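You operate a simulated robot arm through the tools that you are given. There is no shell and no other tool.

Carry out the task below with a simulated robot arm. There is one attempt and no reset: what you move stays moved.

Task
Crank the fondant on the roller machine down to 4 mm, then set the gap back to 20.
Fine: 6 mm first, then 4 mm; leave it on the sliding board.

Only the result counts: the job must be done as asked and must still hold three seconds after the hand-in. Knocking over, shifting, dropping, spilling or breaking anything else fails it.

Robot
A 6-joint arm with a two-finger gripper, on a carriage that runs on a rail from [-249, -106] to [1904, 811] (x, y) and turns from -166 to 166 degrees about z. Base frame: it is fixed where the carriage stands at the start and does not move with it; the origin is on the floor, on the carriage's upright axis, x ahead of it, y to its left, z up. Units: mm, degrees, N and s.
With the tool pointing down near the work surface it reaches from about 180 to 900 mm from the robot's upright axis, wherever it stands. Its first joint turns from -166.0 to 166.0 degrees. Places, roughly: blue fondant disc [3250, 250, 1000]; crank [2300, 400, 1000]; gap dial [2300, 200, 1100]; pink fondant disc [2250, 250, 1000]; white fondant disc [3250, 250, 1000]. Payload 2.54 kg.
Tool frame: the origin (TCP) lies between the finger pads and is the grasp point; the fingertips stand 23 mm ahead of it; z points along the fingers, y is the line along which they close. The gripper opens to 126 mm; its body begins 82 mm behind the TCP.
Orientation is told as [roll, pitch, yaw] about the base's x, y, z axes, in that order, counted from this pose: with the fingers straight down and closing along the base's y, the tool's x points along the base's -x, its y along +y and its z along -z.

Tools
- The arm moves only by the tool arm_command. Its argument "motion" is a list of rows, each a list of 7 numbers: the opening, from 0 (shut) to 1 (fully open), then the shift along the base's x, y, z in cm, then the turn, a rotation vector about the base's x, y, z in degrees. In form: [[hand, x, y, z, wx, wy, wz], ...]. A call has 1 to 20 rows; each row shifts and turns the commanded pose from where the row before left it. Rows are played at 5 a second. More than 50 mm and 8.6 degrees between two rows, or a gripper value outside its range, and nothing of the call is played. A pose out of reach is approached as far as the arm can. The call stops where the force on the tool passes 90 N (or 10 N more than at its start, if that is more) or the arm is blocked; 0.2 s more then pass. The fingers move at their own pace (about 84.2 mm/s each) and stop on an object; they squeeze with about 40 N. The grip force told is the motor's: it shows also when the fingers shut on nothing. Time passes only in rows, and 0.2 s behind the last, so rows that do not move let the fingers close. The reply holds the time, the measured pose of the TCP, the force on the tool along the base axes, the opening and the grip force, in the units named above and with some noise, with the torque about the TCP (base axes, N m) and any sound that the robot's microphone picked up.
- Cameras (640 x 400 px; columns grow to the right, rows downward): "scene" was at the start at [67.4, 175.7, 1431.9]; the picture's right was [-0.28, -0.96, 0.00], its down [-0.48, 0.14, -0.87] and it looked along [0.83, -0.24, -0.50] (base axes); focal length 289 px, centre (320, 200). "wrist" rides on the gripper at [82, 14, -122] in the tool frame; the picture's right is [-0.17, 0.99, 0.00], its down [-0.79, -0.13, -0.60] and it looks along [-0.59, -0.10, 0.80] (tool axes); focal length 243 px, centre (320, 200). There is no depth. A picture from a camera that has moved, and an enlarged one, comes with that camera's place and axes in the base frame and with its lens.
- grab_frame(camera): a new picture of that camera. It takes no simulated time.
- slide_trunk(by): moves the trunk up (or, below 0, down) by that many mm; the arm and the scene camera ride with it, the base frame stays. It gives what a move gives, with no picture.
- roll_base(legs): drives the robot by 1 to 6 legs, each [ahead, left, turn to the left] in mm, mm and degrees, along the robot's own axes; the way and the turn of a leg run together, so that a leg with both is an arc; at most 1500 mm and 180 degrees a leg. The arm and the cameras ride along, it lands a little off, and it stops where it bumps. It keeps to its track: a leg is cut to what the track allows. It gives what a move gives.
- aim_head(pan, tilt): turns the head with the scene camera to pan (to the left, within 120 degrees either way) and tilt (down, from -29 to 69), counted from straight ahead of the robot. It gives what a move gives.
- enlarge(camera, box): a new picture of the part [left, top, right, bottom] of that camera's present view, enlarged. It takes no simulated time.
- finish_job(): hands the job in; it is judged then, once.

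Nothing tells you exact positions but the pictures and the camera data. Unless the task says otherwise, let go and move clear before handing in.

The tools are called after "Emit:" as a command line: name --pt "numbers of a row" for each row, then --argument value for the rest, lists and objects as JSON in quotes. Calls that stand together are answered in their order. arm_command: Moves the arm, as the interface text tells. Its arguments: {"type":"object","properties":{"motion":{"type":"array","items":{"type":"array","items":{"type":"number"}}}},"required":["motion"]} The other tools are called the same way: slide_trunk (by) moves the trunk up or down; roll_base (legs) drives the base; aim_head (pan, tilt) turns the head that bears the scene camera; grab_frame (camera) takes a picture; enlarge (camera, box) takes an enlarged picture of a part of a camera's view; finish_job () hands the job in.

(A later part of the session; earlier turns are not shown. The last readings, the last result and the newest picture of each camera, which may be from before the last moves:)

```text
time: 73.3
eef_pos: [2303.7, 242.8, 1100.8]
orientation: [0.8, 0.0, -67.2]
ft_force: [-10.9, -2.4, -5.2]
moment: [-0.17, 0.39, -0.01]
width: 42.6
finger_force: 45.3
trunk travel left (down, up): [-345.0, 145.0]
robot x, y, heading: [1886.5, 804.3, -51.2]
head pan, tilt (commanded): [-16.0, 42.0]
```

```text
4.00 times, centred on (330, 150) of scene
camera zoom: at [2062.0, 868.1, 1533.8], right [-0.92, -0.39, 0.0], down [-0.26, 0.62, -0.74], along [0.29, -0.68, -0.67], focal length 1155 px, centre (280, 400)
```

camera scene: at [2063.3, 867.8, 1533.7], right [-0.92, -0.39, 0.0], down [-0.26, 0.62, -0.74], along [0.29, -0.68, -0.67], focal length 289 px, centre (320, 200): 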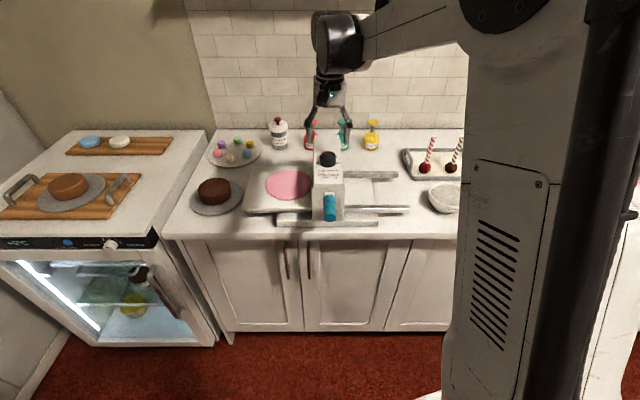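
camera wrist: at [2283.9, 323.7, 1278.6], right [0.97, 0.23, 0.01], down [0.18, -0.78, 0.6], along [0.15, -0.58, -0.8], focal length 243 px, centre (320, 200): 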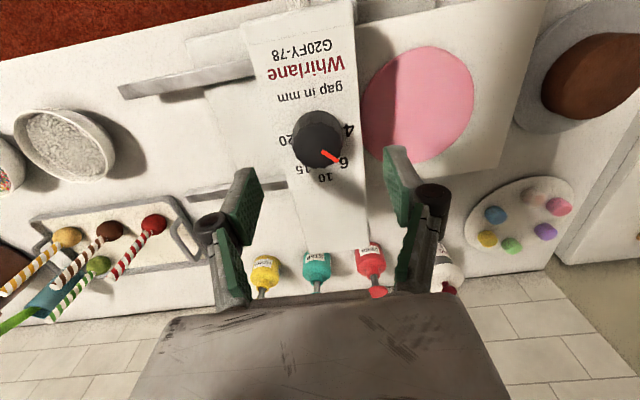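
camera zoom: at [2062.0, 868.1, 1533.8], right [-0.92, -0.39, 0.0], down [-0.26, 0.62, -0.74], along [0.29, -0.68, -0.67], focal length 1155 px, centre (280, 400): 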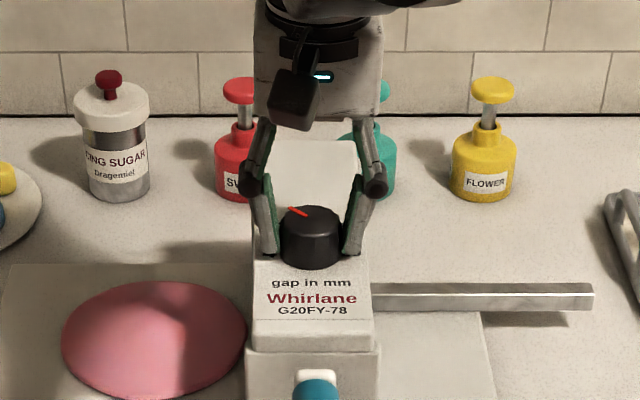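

The knob is gripped again. I'll turn another 45° counter-clockwise, to 4.

Emit:
arm_command --pt "0.2 0 0 0 0 0 5.06" --pt "0.2 0 0 0 0 0 5.06" --pt "0.2 0 0 0 0 0 5.06" --pt "0.2 0 0 0 0 0 5.06" --pt "0.2 0 0 0 0 0 5.06" --pt "0.2 0 0 0 0 0 5.06" --pt "0.2 0 0 0 0 0 5.06" --pt "0.2 0 0 0 0 0 5.06" --pt "0.2 0 0 0 0 0 5.06" --pt "0.2 0 0 0 0 0 0"

Emit:
enlarge --camera "scene" --box '[275, 100, 385, 200]'

Emit:
enlarge --camera "wrist" --box '[240, 60, 400, 240]'

```text
time: 75.5
eef_pos: [2301.4, 241.7, 1099.7]
orientation: [0.7, 0.0, -21.5]
ft_force: [-15.4, -12.4, 1.2]
moment: [-0.21, 0.64, -0.02]
width: 42.8
finger_force: 45.2
trunk travel left (down, up): [-345.0, 145.0]
robot x, y, heading: [1884.8, 804.1, -50.8]
head pan, tilt (commanded): [-16.0, 42.0]
```

```text
4.00 times, centred on (330, 150) of scene
camera zoom: at [2061.5, 867.6, 1534.0], right [-0.92, -0.39, 0.0], down [-0.26, 0.62, -0.74], along [0.29, -0.68, -0.67], focal length 1155 px, centre (280, 400)
```

zoom: 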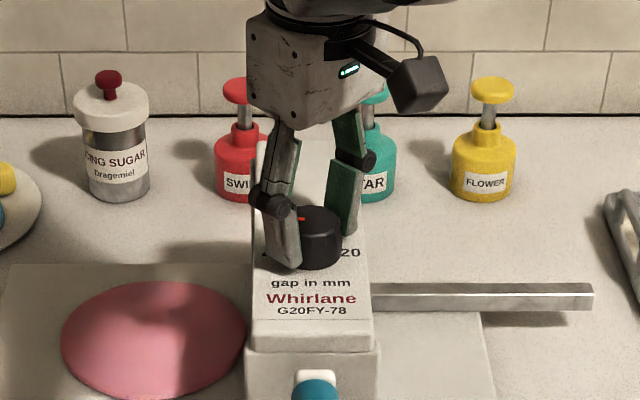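

```text
2.22 times, centred on (320, 150) of wrist
camera zoom: at [2229.6, 285.0, 1221.7], right [0.52, 0.86, 0.01], down [0.68, -0.42, 0.6], along [0.52, -0.3, -0.8], focal length 539 px, centre (320, 311)
```

zoom: 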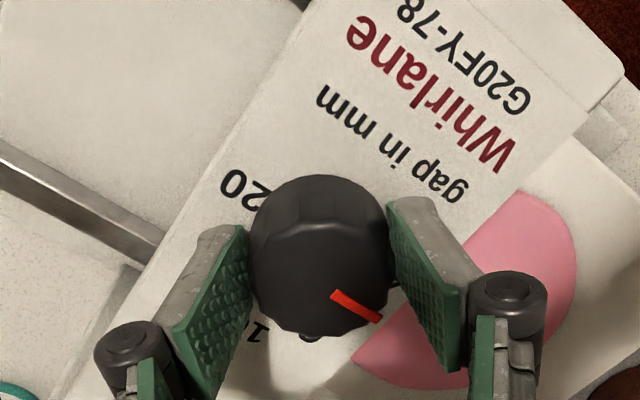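

The pointer measures about 90°, at 4. I'll let go, rise and read it.

Emit:
arm_command --pt "0.65 0 0 0 0 0 0" --pt "0.65 0 0 0 0 0 0" --pt "0.65 0 0 3 0 0 0" --pt "0.65 0 0 4 0 0 0" --pt "0.65 0 0 0 0 0 0"

Emit:
enlarge --camera "wrist" --box '[240, 60, 400, 220]'

Emit:
enlarge --camera "scene" --box '[275, 100, 385, 200]'

```text
time: 76.8
eef_pos: [2302.3, 244.3, 1170.4]
orientation: [0.8, 0.1, -21.5]
ft_force: [-0.4, 0.5, -0.2]
moment: [0.02, -0.02, 0.02]
width: 81.8
finger_force: 0.0
trunk travel left (down, up): [-345.0, 145.0]
robot x, y, heading: [1883.5, 804.4, -51.0]
head pan, tilt (commanded): [-16.0, 42.0]
```

```text
2.50 times, centred on (320, 140) of wrist
camera zoom: at [2230.5, 286.4, 1291.5], right [0.52, 0.86, 0.01], down [0.68, -0.42, 0.6], along [0.51, -0.3, -0.8], focal length 606 px, centre (320, 350)
```

zoom: 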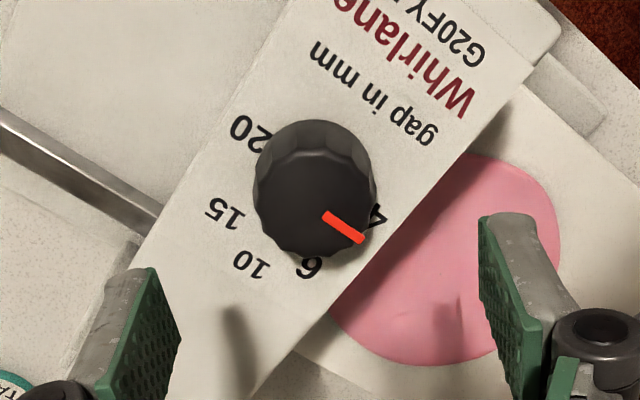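

```text
4.00 times, centred on (330, 150) of scene
camera zoom: at [2062.6, 869.1, 1533.7], right [-0.92, -0.39, 0.0], down [-0.26, 0.62, -0.74], along [0.29, -0.68, -0.67], focal length 1155 px, centre (280, 400)
```

zoom: 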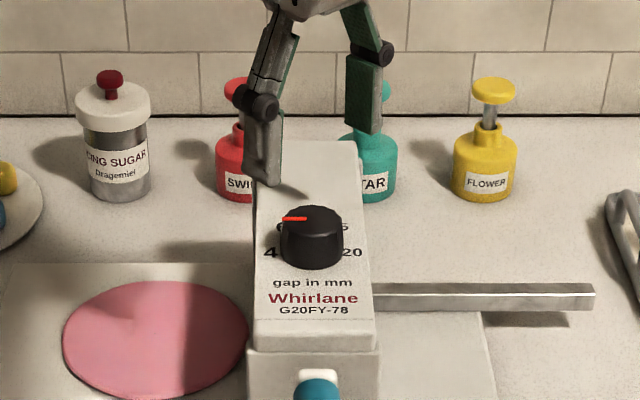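

The dial is on 4. I'll go back to the crank handle with the same tilted grip as before.

Emit:
arm_command --pt "0.65 -1.19 2.83 0 -0.65 0.26 -7.63" --pt "0.65 -1.19 2.83 0 0 0 -7.63" --pt "0.65 -1.19 2.83 0 0 0 -7.63" --pt "0.5 -1.19 2.83 0 0 0 -7.63" --pt "0.5 -1.19 2.83 0 0 0 -7.63" --pt "0.5 -1.19 2.83 0 0 0 -7.63" --pt "0.5 0 0 -1.0 -6.15 -2.57 0" --pt "0.5 0 0 -1.0 -6.15 -2.57 0" --pt "0.5 0 0 -1.0 -6.15 -2.57 0" --pt "0.5 0 0 0 0 0 0"

Emit:
grab_frame --camera "wrist"

```text
time: 79.0
eef_pos: [2231.2, 414.3, 1139.3]
orientation: [0.0, -20.1, -67.4]
ft_force: [0.3, 0.2, -0.4]
moment: [-0.01, 0.0, 0.01]
width: 62.8
finger_force: 0.2
trunk travel left (down, up): [-345.0, 145.0]
robot x, y, heading: [1885.8, 802.4, -50.8]
head pan, tilt (commanded): [-16.0, 42.0]
```

```text
taken
camera wrist: at [2198.1, 530.1, 1225.7], right [0.97, 0.24, 0.06], down [0.08, -0.55, 0.83], along [0.23, -0.8, -0.55], focal length 243 px, centre (320, 200)
```

wrist: 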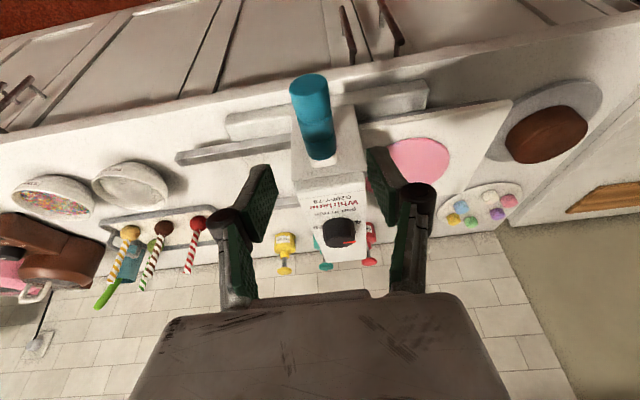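

Emit:
arm_command --pt "0.5 0 0 -2.0 0 0 0" --pt "0.5 0 0 -3.0 0 0 0" --pt "0.5 0 0 -3.1 0 0 0" --pt "0.5 0 0 0 0 0 0" --pt "0.3 0 0 0 0 0 0" --pt "0.1 0 0 0 0 0 0" --pt "0.1 0 0 0 0 0 0" --pt "0.1 0 0 0 0 0 0"

Emit:
enlarge --camera "wrist" --box '[220, 120, 420, 300]'

```text
time: 80.8
eef_pos: [2230.8, 412.7, 1059.7]
orientation: [-0.1, -20.0, -67.3]
ft_force: [-5.4, -1.9, -3.5]
moment: [-0.11, -0.08, -0.08]
width: 21.8
finger_force: 44.8
trunk travel left (down, up): [-345.0, 145.0]
robot x, y, heading: [1888.0, 805.5, -51.2]
head pan, tilt (commanded): [-16.0, 42.0]
```

```text
2.22 times, centred on (320, 210) of wrist
camera zoom: at [2197.8, 529.0, 1145.6], right [0.97, 0.24, 0.06], down [0.08, -0.55, 0.83], along [0.23, -0.8, -0.55], focal length 539 px, centre (320, 178)
```

zoom: 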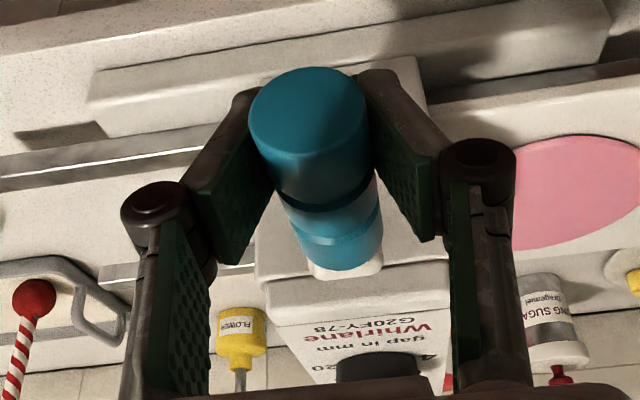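

The handle is gripped again at 22 mm. I'll crank clockwise now, sending the disc back under the roller at 4 mm, starting gently.

Emit:
arm_command --pt "0.1 -0.398 -0.167 -0.014 0 0 0" --pt "0.1 -0.397 -0.166 -0.043 0 0 0" --pt "0.1 -0.393 -0.164 -0.07 0 0 0" --pt "0.1 -0.388 -0.162 -0.098 0 0 0" --pt "0.1 0 0 0 0 0 0"

```text
time: 82.0
eef_pos: [2216.3, 405.8, 1057.2]
orientation: [0.0, -20.1, -67.4]
ft_force: [-1.7, -1.8, 9.1]
moment: [-0.09, -0.03, -0.04]
width: 21.7
finger_force: 45.3
trunk travel left (down, up): [-345.0, 145.0]
robot x, y, heading: [1889.4, 803.6, -51.2]
head pan, tilt (commanded): [-16.0, 42.0]
```

It moves freely this way, so I'll continue to 45°.

Emit:
arm_command --pt "0.1 -0.381 -0.159 -0.125 0 0 0" --pt "0.1 -0.373 -0.156 -0.152 0 0 0" --pt "0.1 -0.363 -0.152 -0.178 0 0 0" --pt "0.1 -0.352 -0.147 -0.204 0 0 0" --pt "0.1 -0.339 -0.142 -0.228 0 0 0" --pt "0.1 -0.324 -0.135 -0.251 0 0 0" --pt "0.1 -0.307 -0.129 -0.275 0 0 0" --pt "0.1 -0.291 -0.122 -0.295 0 0 0" --pt "0.1 0 0 0 0 0 0"

Emit:
grab_frame --camera "wrist"

```text
time: 84.0
eef_pos: [2188.0, 394.7, 1039.8]
orientation: [0.0, -20.1, -67.3]
ft_force: [-0.3, 4.8, -3.7]
moment: [0.14, 0.05, 0.07]
width: 21.9
finger_force: 44.8
trunk travel left (down, up): [-345.0, 145.0]
robot x, y, heading: [1887.5, 804.6, -51.1]
head pan, tilt (commanded): [-16.0, 42.0]
```

```text
taken
camera wrist: at [2155.0, 510.8, 1125.9], right [0.97, 0.24, 0.06], down [0.08, -0.55, 0.83], along [0.23, -0.8, -0.55], focal length 243 px, centre (320, 200)
```

wrist: 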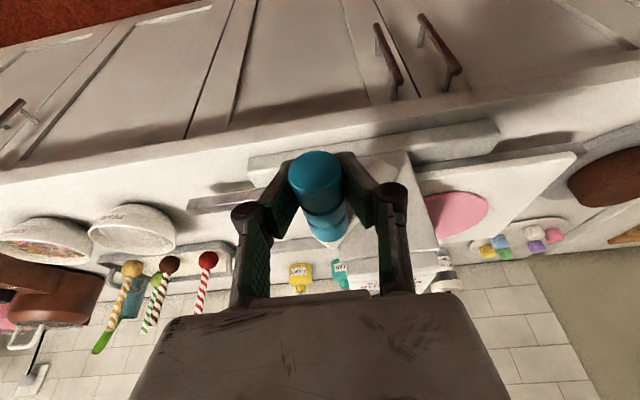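

The handle is exactly on the expected circle with negligible force. I'll continue from 45° to 90°.

Emit:
arm_command --pt "0.1 -0.272 -0.114 -0.315 0 0 0" --pt "0.1 -0.254 -0.106 -0.333 0 0 0" --pt "0.1 -0.232 -0.097 -0.351 0 0 0" --pt "0.1 -0.21 -0.088 -0.367 0 0 0" --pt "0.1 -0.188 -0.079 -0.381 0 0 0" --pt "0.1 -0.164 -0.069 -0.393 0 0 0" --pt "0.1 0 0 0 0 0 0"

Emit:
arm_command --pt "0.1 -0.14 -0.059 -0.405 0 0 0" --pt "0.1 -0.115 -0.048 -0.413 0 0 0" --pt "0.1 -0.09 -0.038 -0.42 0 0 0" --pt "0.1 -0.065 -0.027 -0.426 0 0 0" --pt "0.1 -0.04 -0.017 -0.43 0 0 0" --pt "0.1 -0.013 -0.005 -0.432 0 0 0" --pt "0.1 0 0 0 0 0 0"

Emit:
enlarge --camera "scene" --box '[190, 130, 390, 255]'

```text
time: 85.5
eef_pos: [2175.8, 390.0, 1018.6]
orientation: [-0.1, -20.0, -67.4]
ft_force: [-0.6, 0.4, -1.8]
moment: [-0.04, -0.04, 0.02]
width: 21.7
finger_force: 45.3
trunk travel left (down, up): [-345.0, 145.0]
robot x, y, heading: [1891.0, 806.6, -51.1]
head pan, tilt (commanded): [-16.0, 42.0]
```

```text
time: 87.2
eef_pos: [2171.3, 387.0, 993.2]
orientation: [0.0, -20.0, -67.4]
ft_force: [-4.3, 4.8, -0.9]
moment: [-0.09, -0.04, -0.01]
width: 21.5
finger_force: 45.3
trunk travel left (down, up): [-345.0, 145.0]
robot x, y, heading: [1887.1, 802.9, -51.0]
head pan, tilt (commanded): [-16.0, 42.0]
```

```text
3.20 times, centred on (290, 192) of scene
camera zoom: at [2062.6, 869.1, 1533.7], right [-0.92, -0.39, 0.0], down [-0.26, 0.62, -0.74], along [0.29, -0.68, -0.67], focal length 924 px, centre (416, 224)
```

zoom: 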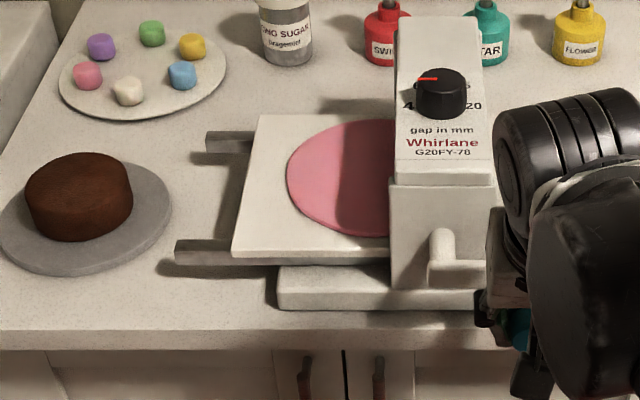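

The board is coming back smoothly with the pointer still on 4. I'll continue down to 135°.

Emit:
arm_command --pt "0.1 0.013 0.005 -0.432 0 0 0" --pt "0.1 0.04 0.017 -0.43 0 0 0" --pt "0.1 0.065 0.027 -0.426 0 0 0" --pt "0.1 0.09 0.038 -0.42 0 0 0" --pt "0.1 0.115 0.048 -0.413 0 0 0" --pt "0.1 0.14 0.059 -0.405 0 0 0" --pt "0.1 0 0 0 0 0 0"

Emit:
arm_command --pt "0.1 0.164 0.069 -0.393 0 0 0" --pt "0.1 0.188 0.079 -0.381 0 0 0" --pt "0.1 0.21 0.088 -0.367 0 0 0" --pt "0.1 0.232 0.097 -0.351 0 0 0" --pt "0.1 0.254 0.106 -0.333 0 0 0" --pt "0.1 0.272 0.114 -0.315 0 0 0" --pt "0.1 0 0 0 0 0 0"

```text
time: 88.8
eef_pos: [2176.6, 389.7, 968.0]
orientation: [0.0, -20.0, -67.4]
ft_force: [-4.0, 4.1, -2.8]
moment: [-0.07, 0.01, -0.02]
width: 21.2
finger_force: 45.0
trunk travel left (down, up): [-345.0, 145.0]
robot x, y, heading: [1885.5, 803.1, -50.9]
head pan, tilt (commanded): [-16.0, 42.0]
```

```text
time: 90.3
eef_pos: [2190.4, 395.5, 945.4]
orientation: [0.0, -20.1, -67.3]
ft_force: [2.6, -2.3, 1.0]
moment: [-0.2, -0.1, 0.07]
width: 21.2
finger_force: 45.1
trunk travel left (down, up): [-345.0, 145.0]
robot x, y, heading: [1887.8, 805.8, -51.2]
head pan, tilt (commanded): [-16.0, 42.0]
```

Forces stay under 5 N. I'll continue through the bottom, 135° to 180°.

Emit:
arm_command --pt "0.1 0.291 0.122 -0.295 0 0 0" --pt "0.1 0.307 0.129 -0.275 0 0 0" --pt "0.1 0.324 0.135 -0.251 0 0 0" --pt "0.1 0.339 0.142 -0.228 0 0 0" --pt "0.1 0.352 0.147 -0.204 0 0 0" --pt "0.1 0.363 0.152 -0.178 0 0 0" --pt "0.1 0 0 0 0 0 0"

Emit:
arm_command --pt "0.1 0.373 0.156 -0.152 0 0 0" --pt "0.1 0.381 0.159 -0.125 0 0 0" --pt "0.1 0.388 0.162 -0.098 0 0 0" --pt "0.1 0.393 0.164 -0.07 0 0 0" --pt "0.1 0.397 0.166 -0.043 0 0 0" --pt "0.1 0.398 0.167 -0.014 0 0 0" --pt "0.1 0 0 0 0 0 0"

Emit:
enlarge --camera "scene" --box '[230, 130, 430, 255]'

```text
time: 92.0
eef_pos: [2208.5, 402.4, 933.0]
orientation: [0.0, -20.0, -67.3]
ft_force: [-1.8, 7.7, 2.8]
moment: [-0.24, -0.09, 0.01]
width: 20.7
finger_force: 45.5
trunk travel left (down, up): [-345.0, 145.0]
robot x, y, heading: [1886.0, 805.5, -51.3]
head pan, tilt (commanded): [-16.0, 42.0]
```

```text
time: 93.5
eef_pos: [2231.6, 413.4, 927.6]
orientation: [0.0, -20.3, -67.3]
ft_force: [1.9, -3.8, 1.5]
moment: [-0.35, -0.15, -0.01]
width: 20.5
finger_force: 45.0
trunk travel left (down, up): [-345.0, 145.0]
robot x, y, heading: [1889.8, 804.8, -50.7]
head pan, tilt (commanded): [-16.0, 42.0]
```

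```text
3.20 times, centred on (330, 192) of scene
camera zoom: at [2063.0, 868.4, 1533.7], right [-0.92, -0.39, 0.0], down [-0.26, 0.62, -0.74], along [0.29, -0.68, -0.67], focal length 924 px, centre (288, 224)
```

zoom: 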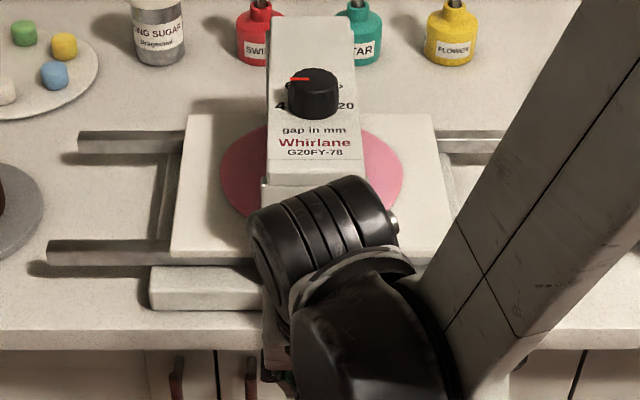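

The disc is half through and has spread to about 175 mm. I'll continue up the far side, 180° to 225°.

Emit:
arm_command --pt "0.1 0.398 0.167 0.014 0 0 0" --pt "0.1 0.397 0.166 0.043 0 0 0" --pt "0.1 0.393 0.164 0.07 0 0 0" --pt "0.1 0.388 0.162 0.098 0 0 0" --pt "0.1 0.381 0.159 0.125 0 0 0" --pt "0.1 0.373 0.156 0.152 0 0 0" --pt "0.1 0 0 0 0 0 0"

Emit:
arm_command --pt "0.1 0.363 0.152 0.178 0 0 0" --pt "0.1 0.352 0.147 0.204 0 0 0" --pt "0.1 0.339 0.142 0.228 0 0 0" --pt "0.1 0.324 0.135 0.251 0 0 0" --pt "0.1 0.307 0.129 0.275 0 0 0" --pt "0.1 0.291 0.122 0.295 0 0 0" --pt "0.1 0 0 0 0 0 0"

```text
time: 95.2
eef_pos: [2254.8, 422.4, 932.8]
orientation: [0.1, -20.1, -67.5]
ft_force: [-0.4, 0.2, -1.2]
moment: [0.16, 0.08, -0.09]
width: 20.2
finger_force: 44.7
trunk travel left (down, up): [-345.0, 145.0]
robot x, y, heading: [1888.1, 802.8, -50.9]
head pan, tilt (commanded): [-16.0, 42.0]
```

```text
time: 96.8
eef_pos: [2274.7, 431.7, 947.4]
orientation: [-0.1, -20.1, -67.4]
ft_force: [-2.5, -1.1, 0.6]
moment: [0.08, 0.03, -0.02]
width: 19.8
finger_force: 45.0
trunk travel left (down, up): [-345.0, 145.0]
robot x, y, heading: [1887.8, 805.3, -51.3]
head pan, tilt (commanded): [-16.0, 42.0]
```

Still almost no force. I'll continue from 225° to 270°.

Emit:
arm_command --pt "0.1 0.272 0.114 0.315 0 0 0" --pt "0.1 0.254 0.106 0.333 0 0 0" --pt "0.1 0.232 0.097 0.351 0 0 0" --pt "0.1 0.21 0.088 0.367 0 0 0" --pt "0.1 0.188 0.079 0.381 0 0 0" --pt "0.1 0.164 0.069 0.393 0 0 0" --pt "0.1 0 0 0 0 0 0"

Emit:
arm_command --pt "0.1 0.14 0.059 0.405 0 0 0" --pt "0.1 0.115 0.048 0.413 0 0 0" --pt "0.1 0.09 0.038 0.42 0 0 0" --pt "0.1 0.065 0.027 0.426 0 0 0" --pt "0.1 0.04 0.017 0.43 0 0 0" --pt "0.1 0.013 0.005 0.432 0 0 0" --pt "0.1 0 0 0 0 0 0"

Emit:
enlarge --camera "scene" --box '[230, 130, 430, 255]'

Emit:
grab_frame --camera "wrist"

```text
time: 98.3
eef_pos: [2287.2, 437.4, 968.0]
orientation: [0.0, -20.0, -67.5]
ft_force: [-11.0, -5.6, 2.4]
moment: [0.05, -0.06, -0.12]
width: 19.8
finger_force: 44.7
trunk travel left (down, up): [-345.0, 145.0]
robot x, y, heading: [1885.6, 804.0, -51.0]
head pan, tilt (commanded): [-16.0, 42.0]
```

```text
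time: 100.0
eef_pos: [2291.5, 437.9, 993.9]
orientation: [0.0, -20.0, -67.4]
ft_force: [-17.5, -4.5, -2.3]
moment: [0.09, -0.05, -0.26]
width: 19.9
finger_force: 44.6
trunk travel left (down, up): [-345.0, 145.0]
robot x, y, heading: [1883.9, 803.3, -50.8]
head pan, tilt (commanded): [-16.0, 42.0]
```

```text
3.20 times, centred on (330, 192) of scene
camera zoom: at [2061.4, 868.2, 1533.9], right [-0.92, -0.39, 0.0], down [-0.26, 0.62, -0.74], along [0.29, -0.68, -0.67], focal length 924 px, centre (288, 224)
```

zoom: 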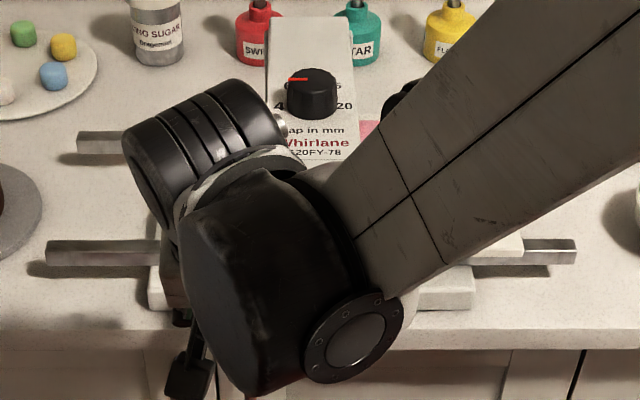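

```text
taken
camera wrist: at [2257.4, 554.3, 1080.0], right [0.97, 0.23, 0.06], down [0.08, -0.55, 0.83], along [0.23, -0.8, -0.55], focal length 243 px, centre (320, 200)
```

wrist: 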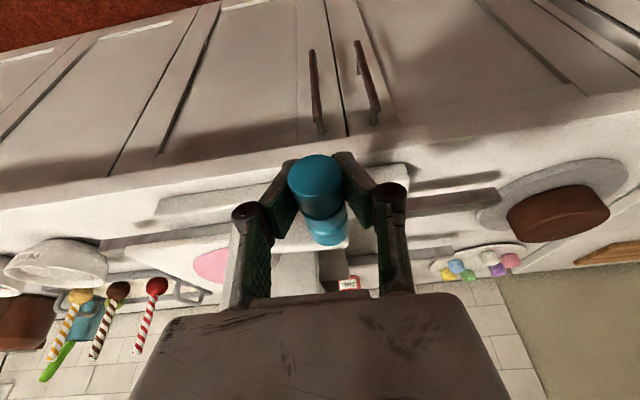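

The crank is at about 270°, slightly outside the circle. I'll trim 1.5 mm inward while continuing to 315°.

Emit:
arm_command --pt "0.1 -0.05 -0.021 0.432 0 0 0" --pt "0.1 -0.077 -0.032 0.43 0 0 0" --pt "0.1 -0.101 -0.042 0.426 0 0 0" --pt "0.1 -0.127 -0.053 0.42 0 0 0" --pt "0.1 -0.115 -0.048 0.413 0 0 0" --pt "0.1 -0.14 -0.059 0.405 0 0 0" --pt "0.1 0 0 0 0 0 0"

Emit:
arm_command --pt "0.1 -0.164 -0.069 0.393 0 0 0" --pt "0.1 -0.188 -0.079 0.381 0 0 0" --pt "0.1 -0.21 -0.088 0.367 0 0 0" --pt "0.1 0 0 0 0 0 0"

```text
time: 101.5
eef_pos: [2285.1, 435.9, 1018.7]
orientation: [0.0, -20.0, -67.5]
ft_force: [-26.1, 1.3, -13.8]
moment: [0.35, 0.03, -0.35]
width: 19.4
finger_force: 44.0
trunk travel left (down, up): [-345.0, 145.0]
robot x, y, heading: [1887.7, 803.5, -50.9]
head pan, tilt (commanded): [-16.0, 42.0]
```

```text
time: 102.5
eef_pos: [2279.8, 432.6, 1028.6]
orientation: [0.1, -20.0, -67.5]
ft_force: [-30.3, -4.8, -24.4]
moment: [0.25, -0.01, -0.4]
width: 19.5
finger_force: 44.4
trunk travel left (down, up): [-345.0, 145.0]
robot x, y, heading: [1887.9, 804.2, -51.2]
head pan, tilt (commanded): [-16.0, 42.0]
```

Emit:
arm_command --pt "0.1 -0.305 -0.128 0.281 0 0 0" --pt "0.1 -0.327 -0.137 0.263 0 0 0" --pt "0.1 -0.346 -0.145 0.245 0 0 0" --pt "0.1 0 0 0 0 0 0"

Emit:
grab_frame --camera "wrist"

```text
time: 103.5
eef_pos: [2271.8, 429.8, 1039.1]
orientation: [0.1, -20.0, -67.3]
ft_force: [-8.0, -1.0, -10.3]
moment: [0.43, 0.17, 0.06]
width: 19.5
finger_force: 44.2
trunk travel left (down, up): [-345.0, 145.0]
robot x, y, heading: [1887.4, 799.7, -51.0]
head pan, tilt (commanded): [-16.0, 42.0]
```

```text
taken
camera wrist: at [2238.1, 546.1, 1124.3], right [0.97, 0.24, 0.06], down [0.08, -0.55, 0.83], along [0.23, -0.8, -0.55], focal length 243 px, centre (320, 200)
```

wrist: 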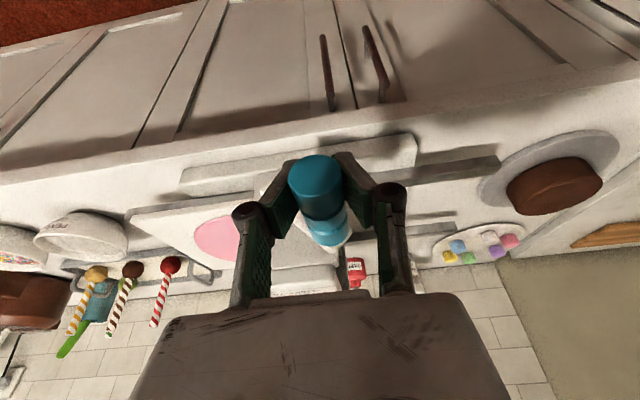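

Forces are relieved. About 42° remain to the top, so I'll continue.

Emit:
arm_command --pt "0.1 -0.304 -0.127 0.279 0 0 0" --pt "0.1 -0.321 -0.134 0.256 0 0 0" --pt "0.1 -0.336 -0.14 0.233 0 0 0" --pt "0.1 -0.349 -0.146 0.209 0 0 0" --pt "0.1 -0.361 -0.151 0.183 0 0 0" --pt "0.1 0 0 0 0 0 0"

Emit:
arm_command --pt "0.1 -0.371 -0.155 0.157 0 0 0" --pt "0.1 -0.38 -0.159 0.131 0 0 0" --pt "0.1 -0.387 -0.162 0.103 0 0 0" --pt "0.1 -0.392 -0.164 0.077 0 0 0" --pt "0.1 0 0 0 0 0 0"

Emit:
grab_frame --camera "wrist"

Emit:
grab_frame --camera "scene"

```text
time: 105.0
eef_pos: [2254.9, 423.4, 1048.9]
orientation: [-0.1, -20.2, -67.3]
ft_force: [3.7, 2.3, 8.9]
moment: [-0.36, -0.11, 0.16]
width: 18.9
finger_force: 44.2
trunk travel left (down, up): [-345.0, 145.0]
robot x, y, heading: [1887.8, 804.7, -51.1]
head pan, tilt (commanded): [-16.0, 42.0]
```

```text
time: 106.2
eef_pos: [2238.0, 416.4, 1052.8]
orientation: [0.0, -19.9, -67.4]
ft_force: [-1.3, -1.8, -14.2]
moment: [-0.07, -0.01, -0.03]
width: 18.9
finger_force: 43.7
trunk travel left (down, up): [-345.0, 145.0]
robot x, y, heading: [1891.2, 803.8, -51.2]
head pan, tilt (commanded): [-16.0, 42.0]
```

```text
taken
camera wrist: at [2205.8, 532.1, 1140.4], right [0.97, 0.23, 0.06], down [0.08, -0.55, 0.83], along [0.23, -0.8, -0.55], focal length 243 px, centre (320, 200)
```

wrist: 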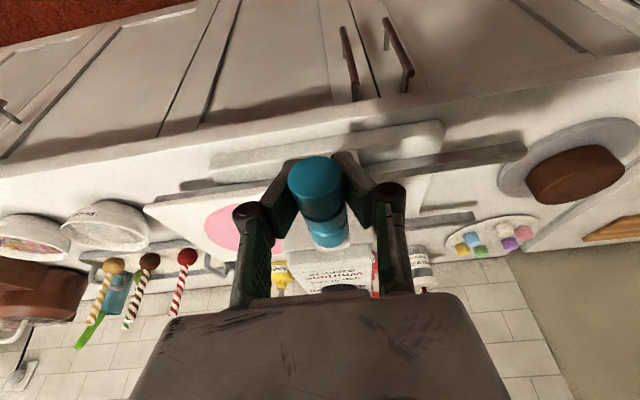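

```text
taken
camera scene: at [2063.2, 868.0, 1533.6], right [-0.92, -0.39, 0.0], down [-0.26, 0.62, -0.74], along [0.29, -0.68, -0.67], focal length 289 px, centre (320, 200)
```

scene: 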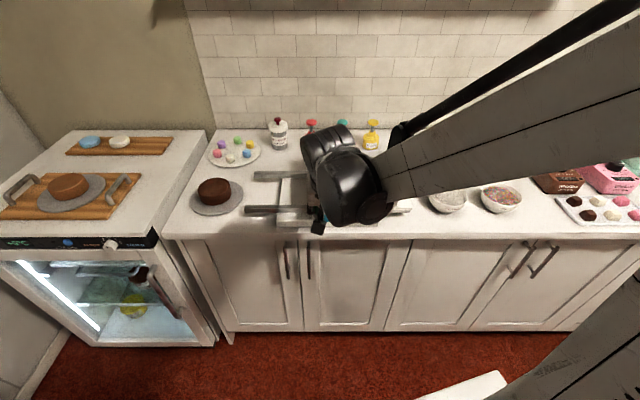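

Nearly at the top. One more small step brings the crank back to its starting position without pushing on the stop; then I'll let go and rise to look.

Emit:
arm_command --pt "0.1 -0.2 -0.083 0.02 0 0 0" --pt "0.1 -0.2 -0.083 0.02 0 0 0" --pt "0.1 0 0 0 0 0 0"

Emit:
arm_command --pt "0.3 0 0 0 0 0 0" --pt "0.5 0 0 0 0 0 0" --pt "0.5 0 0 0 0 0 0" --pt "0.5 0 0 3 0 0 0" --pt "0.5 0 0 4 0 0 0" --pt "0.5 0 0 3.5 0 0 0" --pt "0.65 1.4 -3.4 0 6.15 2.57 0" --pt "0.65 1.4 -3.4 0 6.15 2.57 0" --pt "0.65 1.4 -3.4 0 6.15 2.57 0" --pt "0.65 1.4 -3.4 0 0 0 0" --pt "0.65 1.4 -3.4 0 0 0 0" --pt "0.65 0 0 0 0 0 0"

Emit:
grab_frame --camera "wrist"

Emit:
enlarge --camera "scene" --box '[240, 130, 440, 255]'

```text
time: 107.0
eef_pos: [2236.2, 414.5, 1053.8]
orientation: [0.1, -20.0, -67.4]
ft_force: [2.4, -5.8, -4.2]
moment: [0.21, 0.06, 0.07]
width: 18.7
finger_force: 43.7
trunk travel left (down, up): [-345.0, 145.0]
robot x, y, heading: [1889.3, 802.6, -51.3]
head pan, tilt (commanded): [-16.0, 42.0]
```

```text
time: 109.5
eef_pos: [2304.8, 243.9, 1157.3]
orientation: [0.0, 0.1, -67.3]
ft_force: [0.1, 0.6, -0.1]
moment: [0.03, 0.02, 0.01]
width: 81.8
finger_force: 0.1
trunk travel left (down, up): [-345.0, 145.0]
robot x, y, heading: [1888.6, 804.9, -50.8]
head pan, tilt (commanded): [-16.0, 42.0]
```

```text
taken
camera wrist: at [2284.1, 325.3, 1279.5], right [0.97, 0.23, 0.0], down [0.18, -0.78, 0.6], along [0.13, -0.58, -0.8], focal length 243 px, centre (320, 200)
```

wrist: 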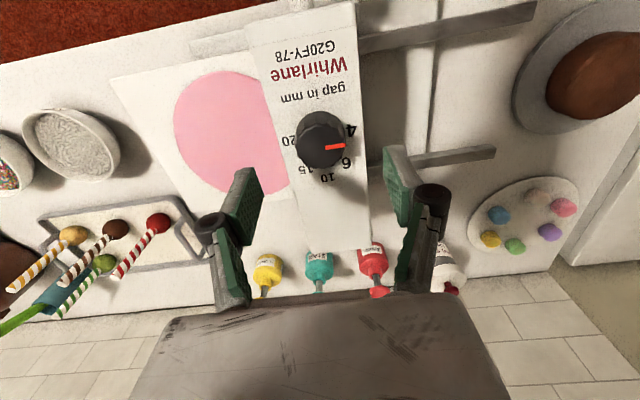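

```text
3.20 times, centred on (340, 192) of scene
camera zoom: at [2063.2, 867.9, 1533.7], right [-0.92, -0.39, 0.0], down [-0.26, 0.62, -0.74], along [0.29, -0.68, -0.67], focal length 924 px, centre (256, 224)
```

zoom: 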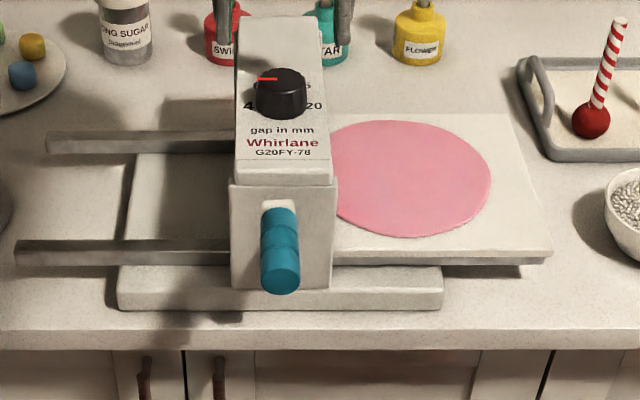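

The 4 mm pass is done: the disc is now about 175 mm across, fully past the roller and on the board. Now for the gap: 4 to 20 is 180° clockwise, which I'll do in two 90° grips, starting by rotating the open gripper 90° above the knob.

Emit:
arm_command --pt "0.65 0 -0.1 0 0 0 8.18" --pt "0.65 0 -0.1 0 0 0 8.18" --pt "0.65 0 -0.1 0 0 0 8.18" --pt "0.65 0 0 0 0 0 8.18" --pt "0.65 0 0 0 0 0 8.18" --pt "0.65 0 0 0 0 0 8.18" --pt "0.65 0 0 0 0 0 8.18" --pt "0.65 0 0 0 0 0 8.18" --pt "0.65 0 0 0 0 0 8.18" --pt "0.65 0 0 0 0 0 8.18" --pt "0.65 0 0 0 0 0 8.2" --pt "0.65 0 0 0 0 0 0" --pt "0.65 0 0 0 0 0 0"

Emit:
grab_frame --camera "wrist"

Emit:
enlarge --camera "wrist" --box '[240, 60, 400, 220]'

```text
time: 112.3
eef_pos: [2303.8, 240.8, 1158.7]
orientation: [-0.1, 0.0, 22.7]
ft_force: [-0.2, 0.0, 0.0]
moment: [-0.01, 0.07, -0.02]
width: 81.9
finger_force: 0.0
trunk travel left (down, up): [-345.0, 145.0]
robot x, y, heading: [1884.1, 803.2, -51.0]
head pan, tilt (commanded): [-16.0, 42.0]
```

```text
taken
camera wrist: at [2223.8, 223.4, 1280.4], right [-0.23, 0.97, 0.0], down [0.78, 0.18, 0.6], along [0.58, 0.14, -0.8], focal length 243 px, centre (320, 200)
```

wrist: 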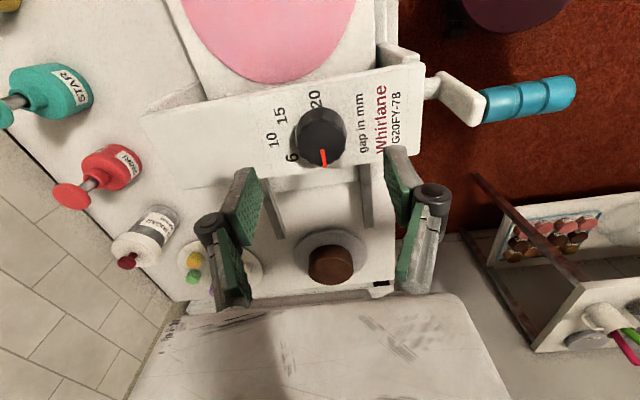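

```text
2.50 times, centred on (320, 140) of wrist
camera zoom: at [2223.8, 223.4, 1280.4], right [-0.23, 0.97, 0.0], down [0.78, 0.18, 0.6], along [0.58, 0.14, -0.8], focal length 606 px, centre (320, 350)
```

zoom: 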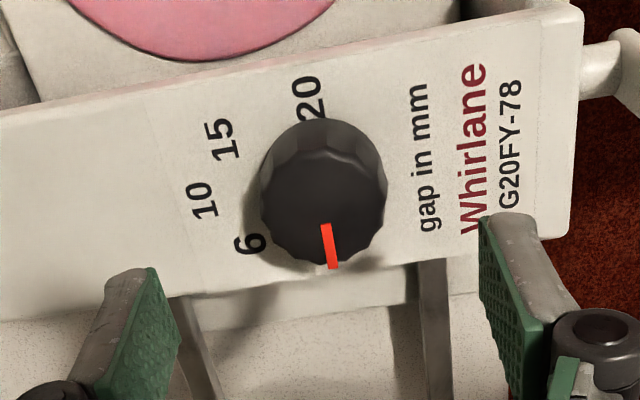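

Emit:
arm_command --pt "0.65 0.08 0 -2.0 0 0 0" --pt "0.65 0 0 -2.0 0 0 0" --pt "0.65 0 0 -1.0 0 0 0" --pt "0.65 0 0 -0.7 0 0 0" --pt "0.65 0 0 0 0 0 0" --pt "0.45 0 0 0 0 0 0" --pt "0.3 0 0 0 0 0 0" --pt "0.2 0 0 0 0 0 0" --pt "0.2 0 0 0 0 0 0"

Emit:
grab_frame --camera "wrist"

```text
time: 114.3
eef_pos: [2306.4, 243.7, 1102.8]
orientation: [0.0, 0.1, 22.5]
ft_force: [-6.4, 13.0, -6.2]
moment: [0.48, 0.28, -0.03]
width: 42.5
finger_force: 44.7
trunk travel left (down, up): [-345.0, 145.0]
robot x, y, heading: [1887.9, 802.0, -51.2]
head pan, tilt (commanded): [-16.0, 42.0]
```

```text
taken
camera wrist: at [2224.2, 224.9, 1223.2], right [-0.23, 0.97, 0.0], down [0.78, 0.18, 0.6], along [0.58, 0.14, -0.8], focal length 243 px, centre (320, 200)
```

wrist: 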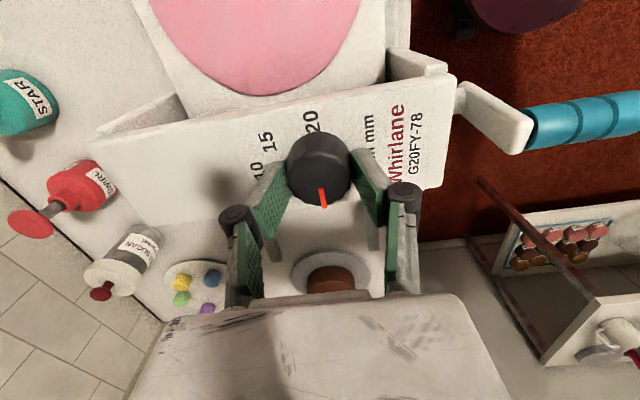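

The knob is gripped with a 14 N side load. I'll recentre by 1 mm and turn 90° clockwise.

Emit:
arm_command --pt "0.2 -0.04 0.09 0 0 0 0" --pt "0.2 0 0 0 0 0 -6" --pt "0.2 0 0 0 0 0 -6" --pt "0.2 0 0 0 0 0 -6" --pt "0.2 0 0 0 0 0 -6" --pt "0.2 0 0 0 0 0 -6" --pt "0.2 0 0 0 0 0 -6" --pt "0.2 0 0 0 0 0 -6" --pt "0.2 0 0 0 0 0 -6" --pt "0.2 0 0 0 0 0 -6" --pt "0.2 0 0 0 0 0 -6" --pt "0.2 0 0 0 0 0 -6" --pt "0.2 0 0 0 0 0 -6" --pt "0.2 0 0 0 0 0 -6" --pt "0.2 0 0 0 0 0 -6" --pt "0.2 0 0 0 0 0 -6" --pt "0.2 0 0 0 0 0 0"

Emit:
enlarge --camera "scene" --box '[275, 100, 385, 200]'

Emit:
grab_frame --camera "wrist"

```text
time: 118.0
eef_pos: [2304.2, 239.6, 1101.2]
orientation: [0.0, 0.1, -67.6]
ft_force: [-1.1, -32.6, 11.8]
moment: [-0.88, 0.14, 0.0]
width: 42.3
finger_force: 44.6
trunk travel left (down, up): [-345.0, 145.0]
robot x, y, heading: [1884.7, 800.2, -51.1]
head pan, tilt (commanded): [-16.0, 42.0]
```

```text
4.00 times, centred on (330, 150) of scene
camera zoom: at [2062.2, 866.1, 1533.9], right [-0.92, -0.39, 0.0], down [-0.26, 0.62, -0.74], along [0.29, -0.68, -0.67], focal length 1155 px, centre (280, 400)
```

zoom: 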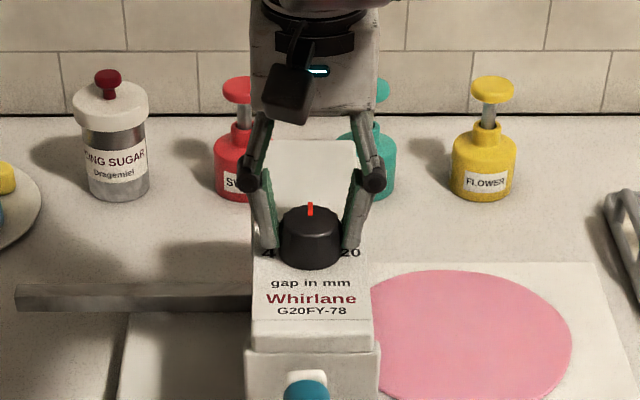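

```text
taken
camera wrist: at [2285.4, 322.1, 1223.4], right [0.97, 0.22, 0.0], down [0.18, -0.78, 0.6], along [0.13, -0.58, -0.8], focal length 243 px, centre (320, 200)
```

wrist: 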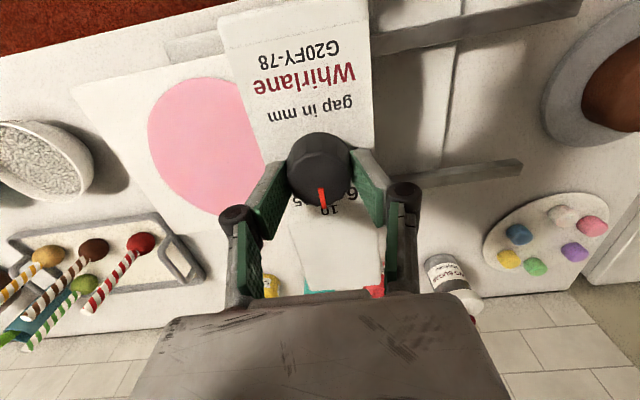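

The pointer is back at 10, halfway to 20. I'll release, rise, and rotate the open gripper back for the second 90°.

Emit:
arm_command --pt "0.65 0 0 0 0 0 0" --pt "0.65 0 0 0 0 0 0" --pt "0.65 0 0 2.5 0 0 0" --pt "0.65 0 0 3 0 0 0" --pt "0.65 0 0 0 0 0 8.2" --pt "0.65 0 0 0 0 0 8.2" --pt "0.65 0 0 0 0 0 8.2" --pt "0.65 0 0 0 0 0 8.2" --pt "0.65 0 0 0 0 0 8.2" --pt "0.65 0 0 0 0 0 8.2" --pt "0.65 0 0 0 0 0 8.2" --pt "0.65 0 0 0 0 0 8.2" --pt "0.65 0 0 0 0 0 8.2" --pt "0.65 0 0 0 0 0 8.2" --pt "0.65 0 0 0 0 0 8.2" --pt "0.65 0 0 0 0 0 0"

Emit:
arm_command --pt "0.65 0 0 0 0 0 0"

Emit:
arm_command --pt "0.65 0 0 0 0 0 0"

Emit:
enlarge --camera "wrist" --box '[240, 60, 400, 220]'

```text
time: 121.3
eef_pos: [2305.1, 242.5, 1157.7]
orientation: [0.0, 0.0, 22.9]
ft_force: [-0.1, 0.0, -0.3]
moment: [-0.03, 0.02, 0.0]
width: 82.2
finger_force: 0.0
trunk travel left (down, up): [-345.0, 145.0]
robot x, y, heading: [1888.3, 800.8, -51.0]
head pan, tilt (commanded): [-16.0, 42.0]
```

```text
time: 121.8
eef_pos: [2305.4, 242.4, 1157.6]
orientation: [0.0, 0.0, 22.8]
ft_force: [0.0, -0.3, -0.5]
moment: [0.01, -0.03, -0.02]
width: 82.0
finger_force: 0.1
trunk travel left (down, up): [-345.0, 145.0]
robot x, y, heading: [1885.2, 804.8, -50.9]
head pan, tilt (commanded): [-16.0, 42.0]
```

```text
time: 122.2
eef_pos: [2305.1, 243.1, 1158.2]
orientation: [0.0, 0.0, 22.8]
ft_force: [0.7, -0.7, -0.7]
moment: [0.01, 0.02, 0.0]
width: 82.2
finger_force: 0.1
trunk travel left (down, up): [-345.0, 145.0]
robot x, y, heading: [1886.4, 805.0, -50.8]
head pan, tilt (commanded): [-16.0, 42.0]
```

```text
2.50 times, centred on (320, 140) of wrist
camera zoom: at [2224.1, 224.3, 1279.4], right [-0.23, 0.97, 0.0], down [0.78, 0.18, 0.6], along [0.58, 0.14, -0.8], focal length 606 px, centre (320, 350)
```

zoom: 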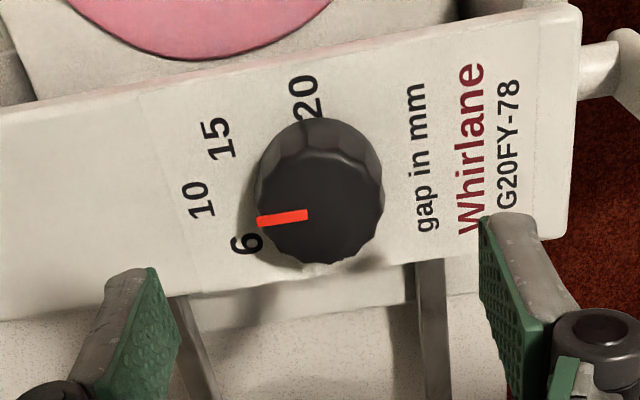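

The pointer measures 0.3° from the 10 mark. I'll shift 2 mm to be centred, lower and grip again.

Emit:
arm_command --pt "0.65 -0.18 -0.08 -2.0 0 0 0" --pt "0.65 0 0 -2.0 0 0 0" --pt "0.65 0 0 -1.0 0 0 0" --pt "0.65 0 0 -0.65 0 0 0" --pt "0.65 0 0 0 0 0 0" --pt "0.45 0 0 0 0 0 0" --pt "0.3 0 0 0 0 0 0" --pt "0.2 0 0 0 0 0 0" --pt "0.2 0 0 0 0 0 0"

```text
time: 124.2
eef_pos: [2302.7, 242.9, 1100.8]
orientation: [0.0, 0.0, 22.8]
ft_force: [3.6, -7.4, 4.4]
moment: [-0.27, -0.11, 0.03]
width: 42.8
finger_force: 45.2
trunk travel left (down, up): [-345.0, 145.0]
robot x, y, heading: [1884.4, 806.5, -50.9]
head pan, tilt (commanded): [-16.0, 42.0]
```

Well centred this time, so I'll turn 90° clockwise to 20.

Emit:
arm_command --pt "0.2 0 0 0 0 0 -6" --pt "0.2 0 0 0 0 0 -6" --pt "0.2 0 0 0 0 0 -6" --pt "0.2 0 0 0 0 0 -6" --pt "0.2 0 0 0 0 0 -6" --pt "0.2 0 0 0 0 0 -6" --pt "0.2 0 0 0 0 0 -6" --pt "0.2 0 0 0 0 0 -6" --pt "0.2 0 0 0 0 0 -6" --pt "0.2 0 0 0 0 0 -6" --pt "0.2 0 0 0 0 0 -6" --pt "0.2 0 0 0 0 0 -6" --pt "0.2 0 0 0 0 0 -6" --pt "0.2 0 0 0 0 0 -6" --pt "0.2 0 0 0 0 0 -6" --pt "0.2 0 0 0 0 0 0"

Emit:
enlarge --camera "wrist" --box '[240, 80, 400, 240]'

Emit:
enlarge --camera "scene" --box '[275, 100, 385, 200]'

```text
time: 127.5
eef_pos: [2302.6, 241.2, 1100.5]
orientation: [-0.2, 0.0, -67.3]
ft_force: [7.0, -7.3, 7.6]
moment: [-0.4, -0.24, 0.02]
width: 42.5
finger_force: 44.4
trunk travel left (down, up): [-345.0, 145.0]
robot x, y, heading: [1885.6, 803.5, -50.8]
head pan, tilt (commanded): [-16.0, 42.0]
```

```text
2.50 times, centred on (320, 160) of wrist
camera zoom: at [2284.4, 323.5, 1222.0], right [0.97, 0.23, 0.0], down [0.18, -0.78, 0.6], along [0.14, -0.58, -0.8], focal length 606 px, centre (320, 300)
```

zoom: 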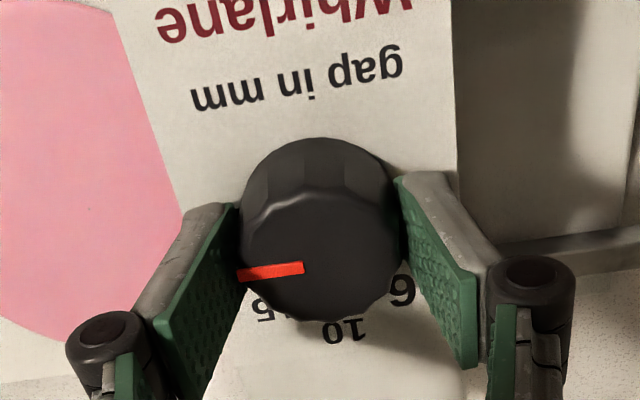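

```text
4.00 times, centred on (330, 150) of scene
camera zoom: at [2063.2, 868.4, 1533.7], right [-0.92, -0.39, 0.0], down [-0.26, 0.62, -0.74], along [0.29, -0.68, -0.67], focal length 1155 px, centre (280, 400)
```

zoom: 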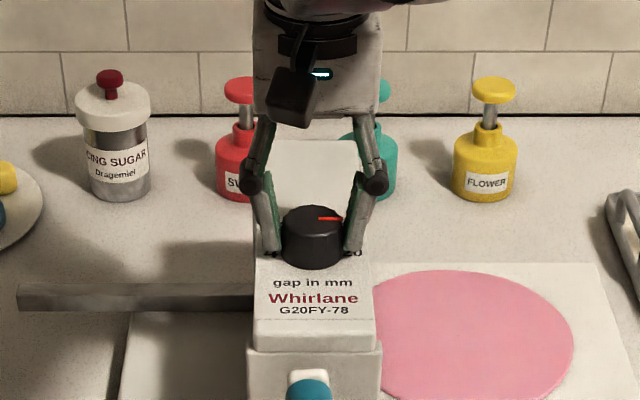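

The pointer now points at 20. I'll release, rise well clear, and verify the dial and the disc.

Emit:
arm_command --pt "0.65 0 0 0 0 0 0" --pt "0.65 0 0 0 0 0 0" --pt "0.65 0 0 3 0 0 0" --pt "0.65 0 0 4 0 0 0" --pt "0.65 0 0 0 0 0 0"

Emit:
enlarge --camera "wrist" --box '[220, 40, 400, 220]'

Emit:
enlarge --camera "scene" --box '[250, 120, 420, 235]'

Emit:
grab_frame --camera "wrist"

```text
time: 128.8
eef_pos: [2303.3, 243.5, 1172.4]
orientation: [0.0, -0.1, -67.2]
ft_force: [1.0, 0.1, -0.4]
moment: [-0.02, 0.0, -0.03]
width: 81.9
finger_force: 0.0
trunk travel left (down, up): [-345.0, 145.0]
robot x, y, heading: [1886.6, 806.5, -50.9]
head pan, tilt (commanded): [-16.0, 42.0]
```

```text
2.22 times, centred on (310, 130) of wrist
camera zoom: at [2283.9, 326.0, 1294.5], right [0.97, 0.23, 0.0], down [0.18, -0.78, 0.6], along [0.14, -0.58, -0.8], focal length 539 px, centre (342, 356)
```

zoom: 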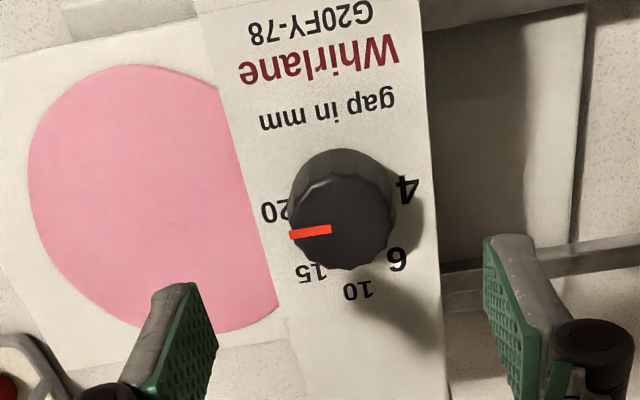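

```text
3.48 times, centred on (335, 178) of scene
camera zoom: at [2062.7, 869.1, 1533.7], right [-0.92, -0.39, 0.0], down [-0.26, 0.62, -0.74], along [0.29, -0.68, -0.67], focal length 1004 px, centre (268, 278)
```

zoom: 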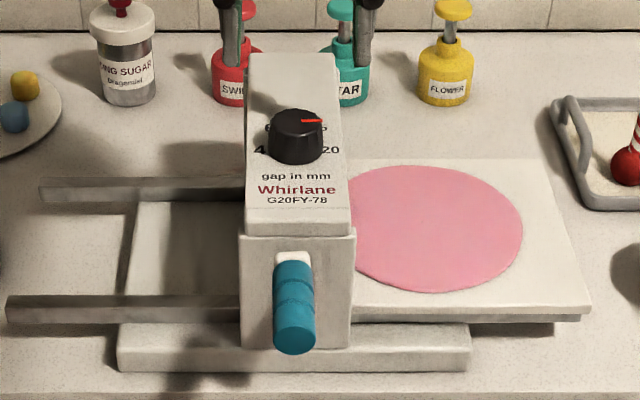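

```text
taken
camera wrist: at [2283.9, 326.0, 1294.5], right [0.97, 0.23, 0.0], down [0.18, -0.78, 0.6], along [0.14, -0.58, -0.8], focal length 243 px, centre (320, 200)
```

wrist: 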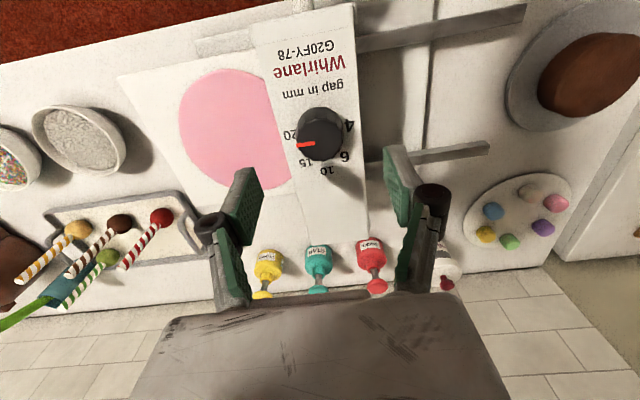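

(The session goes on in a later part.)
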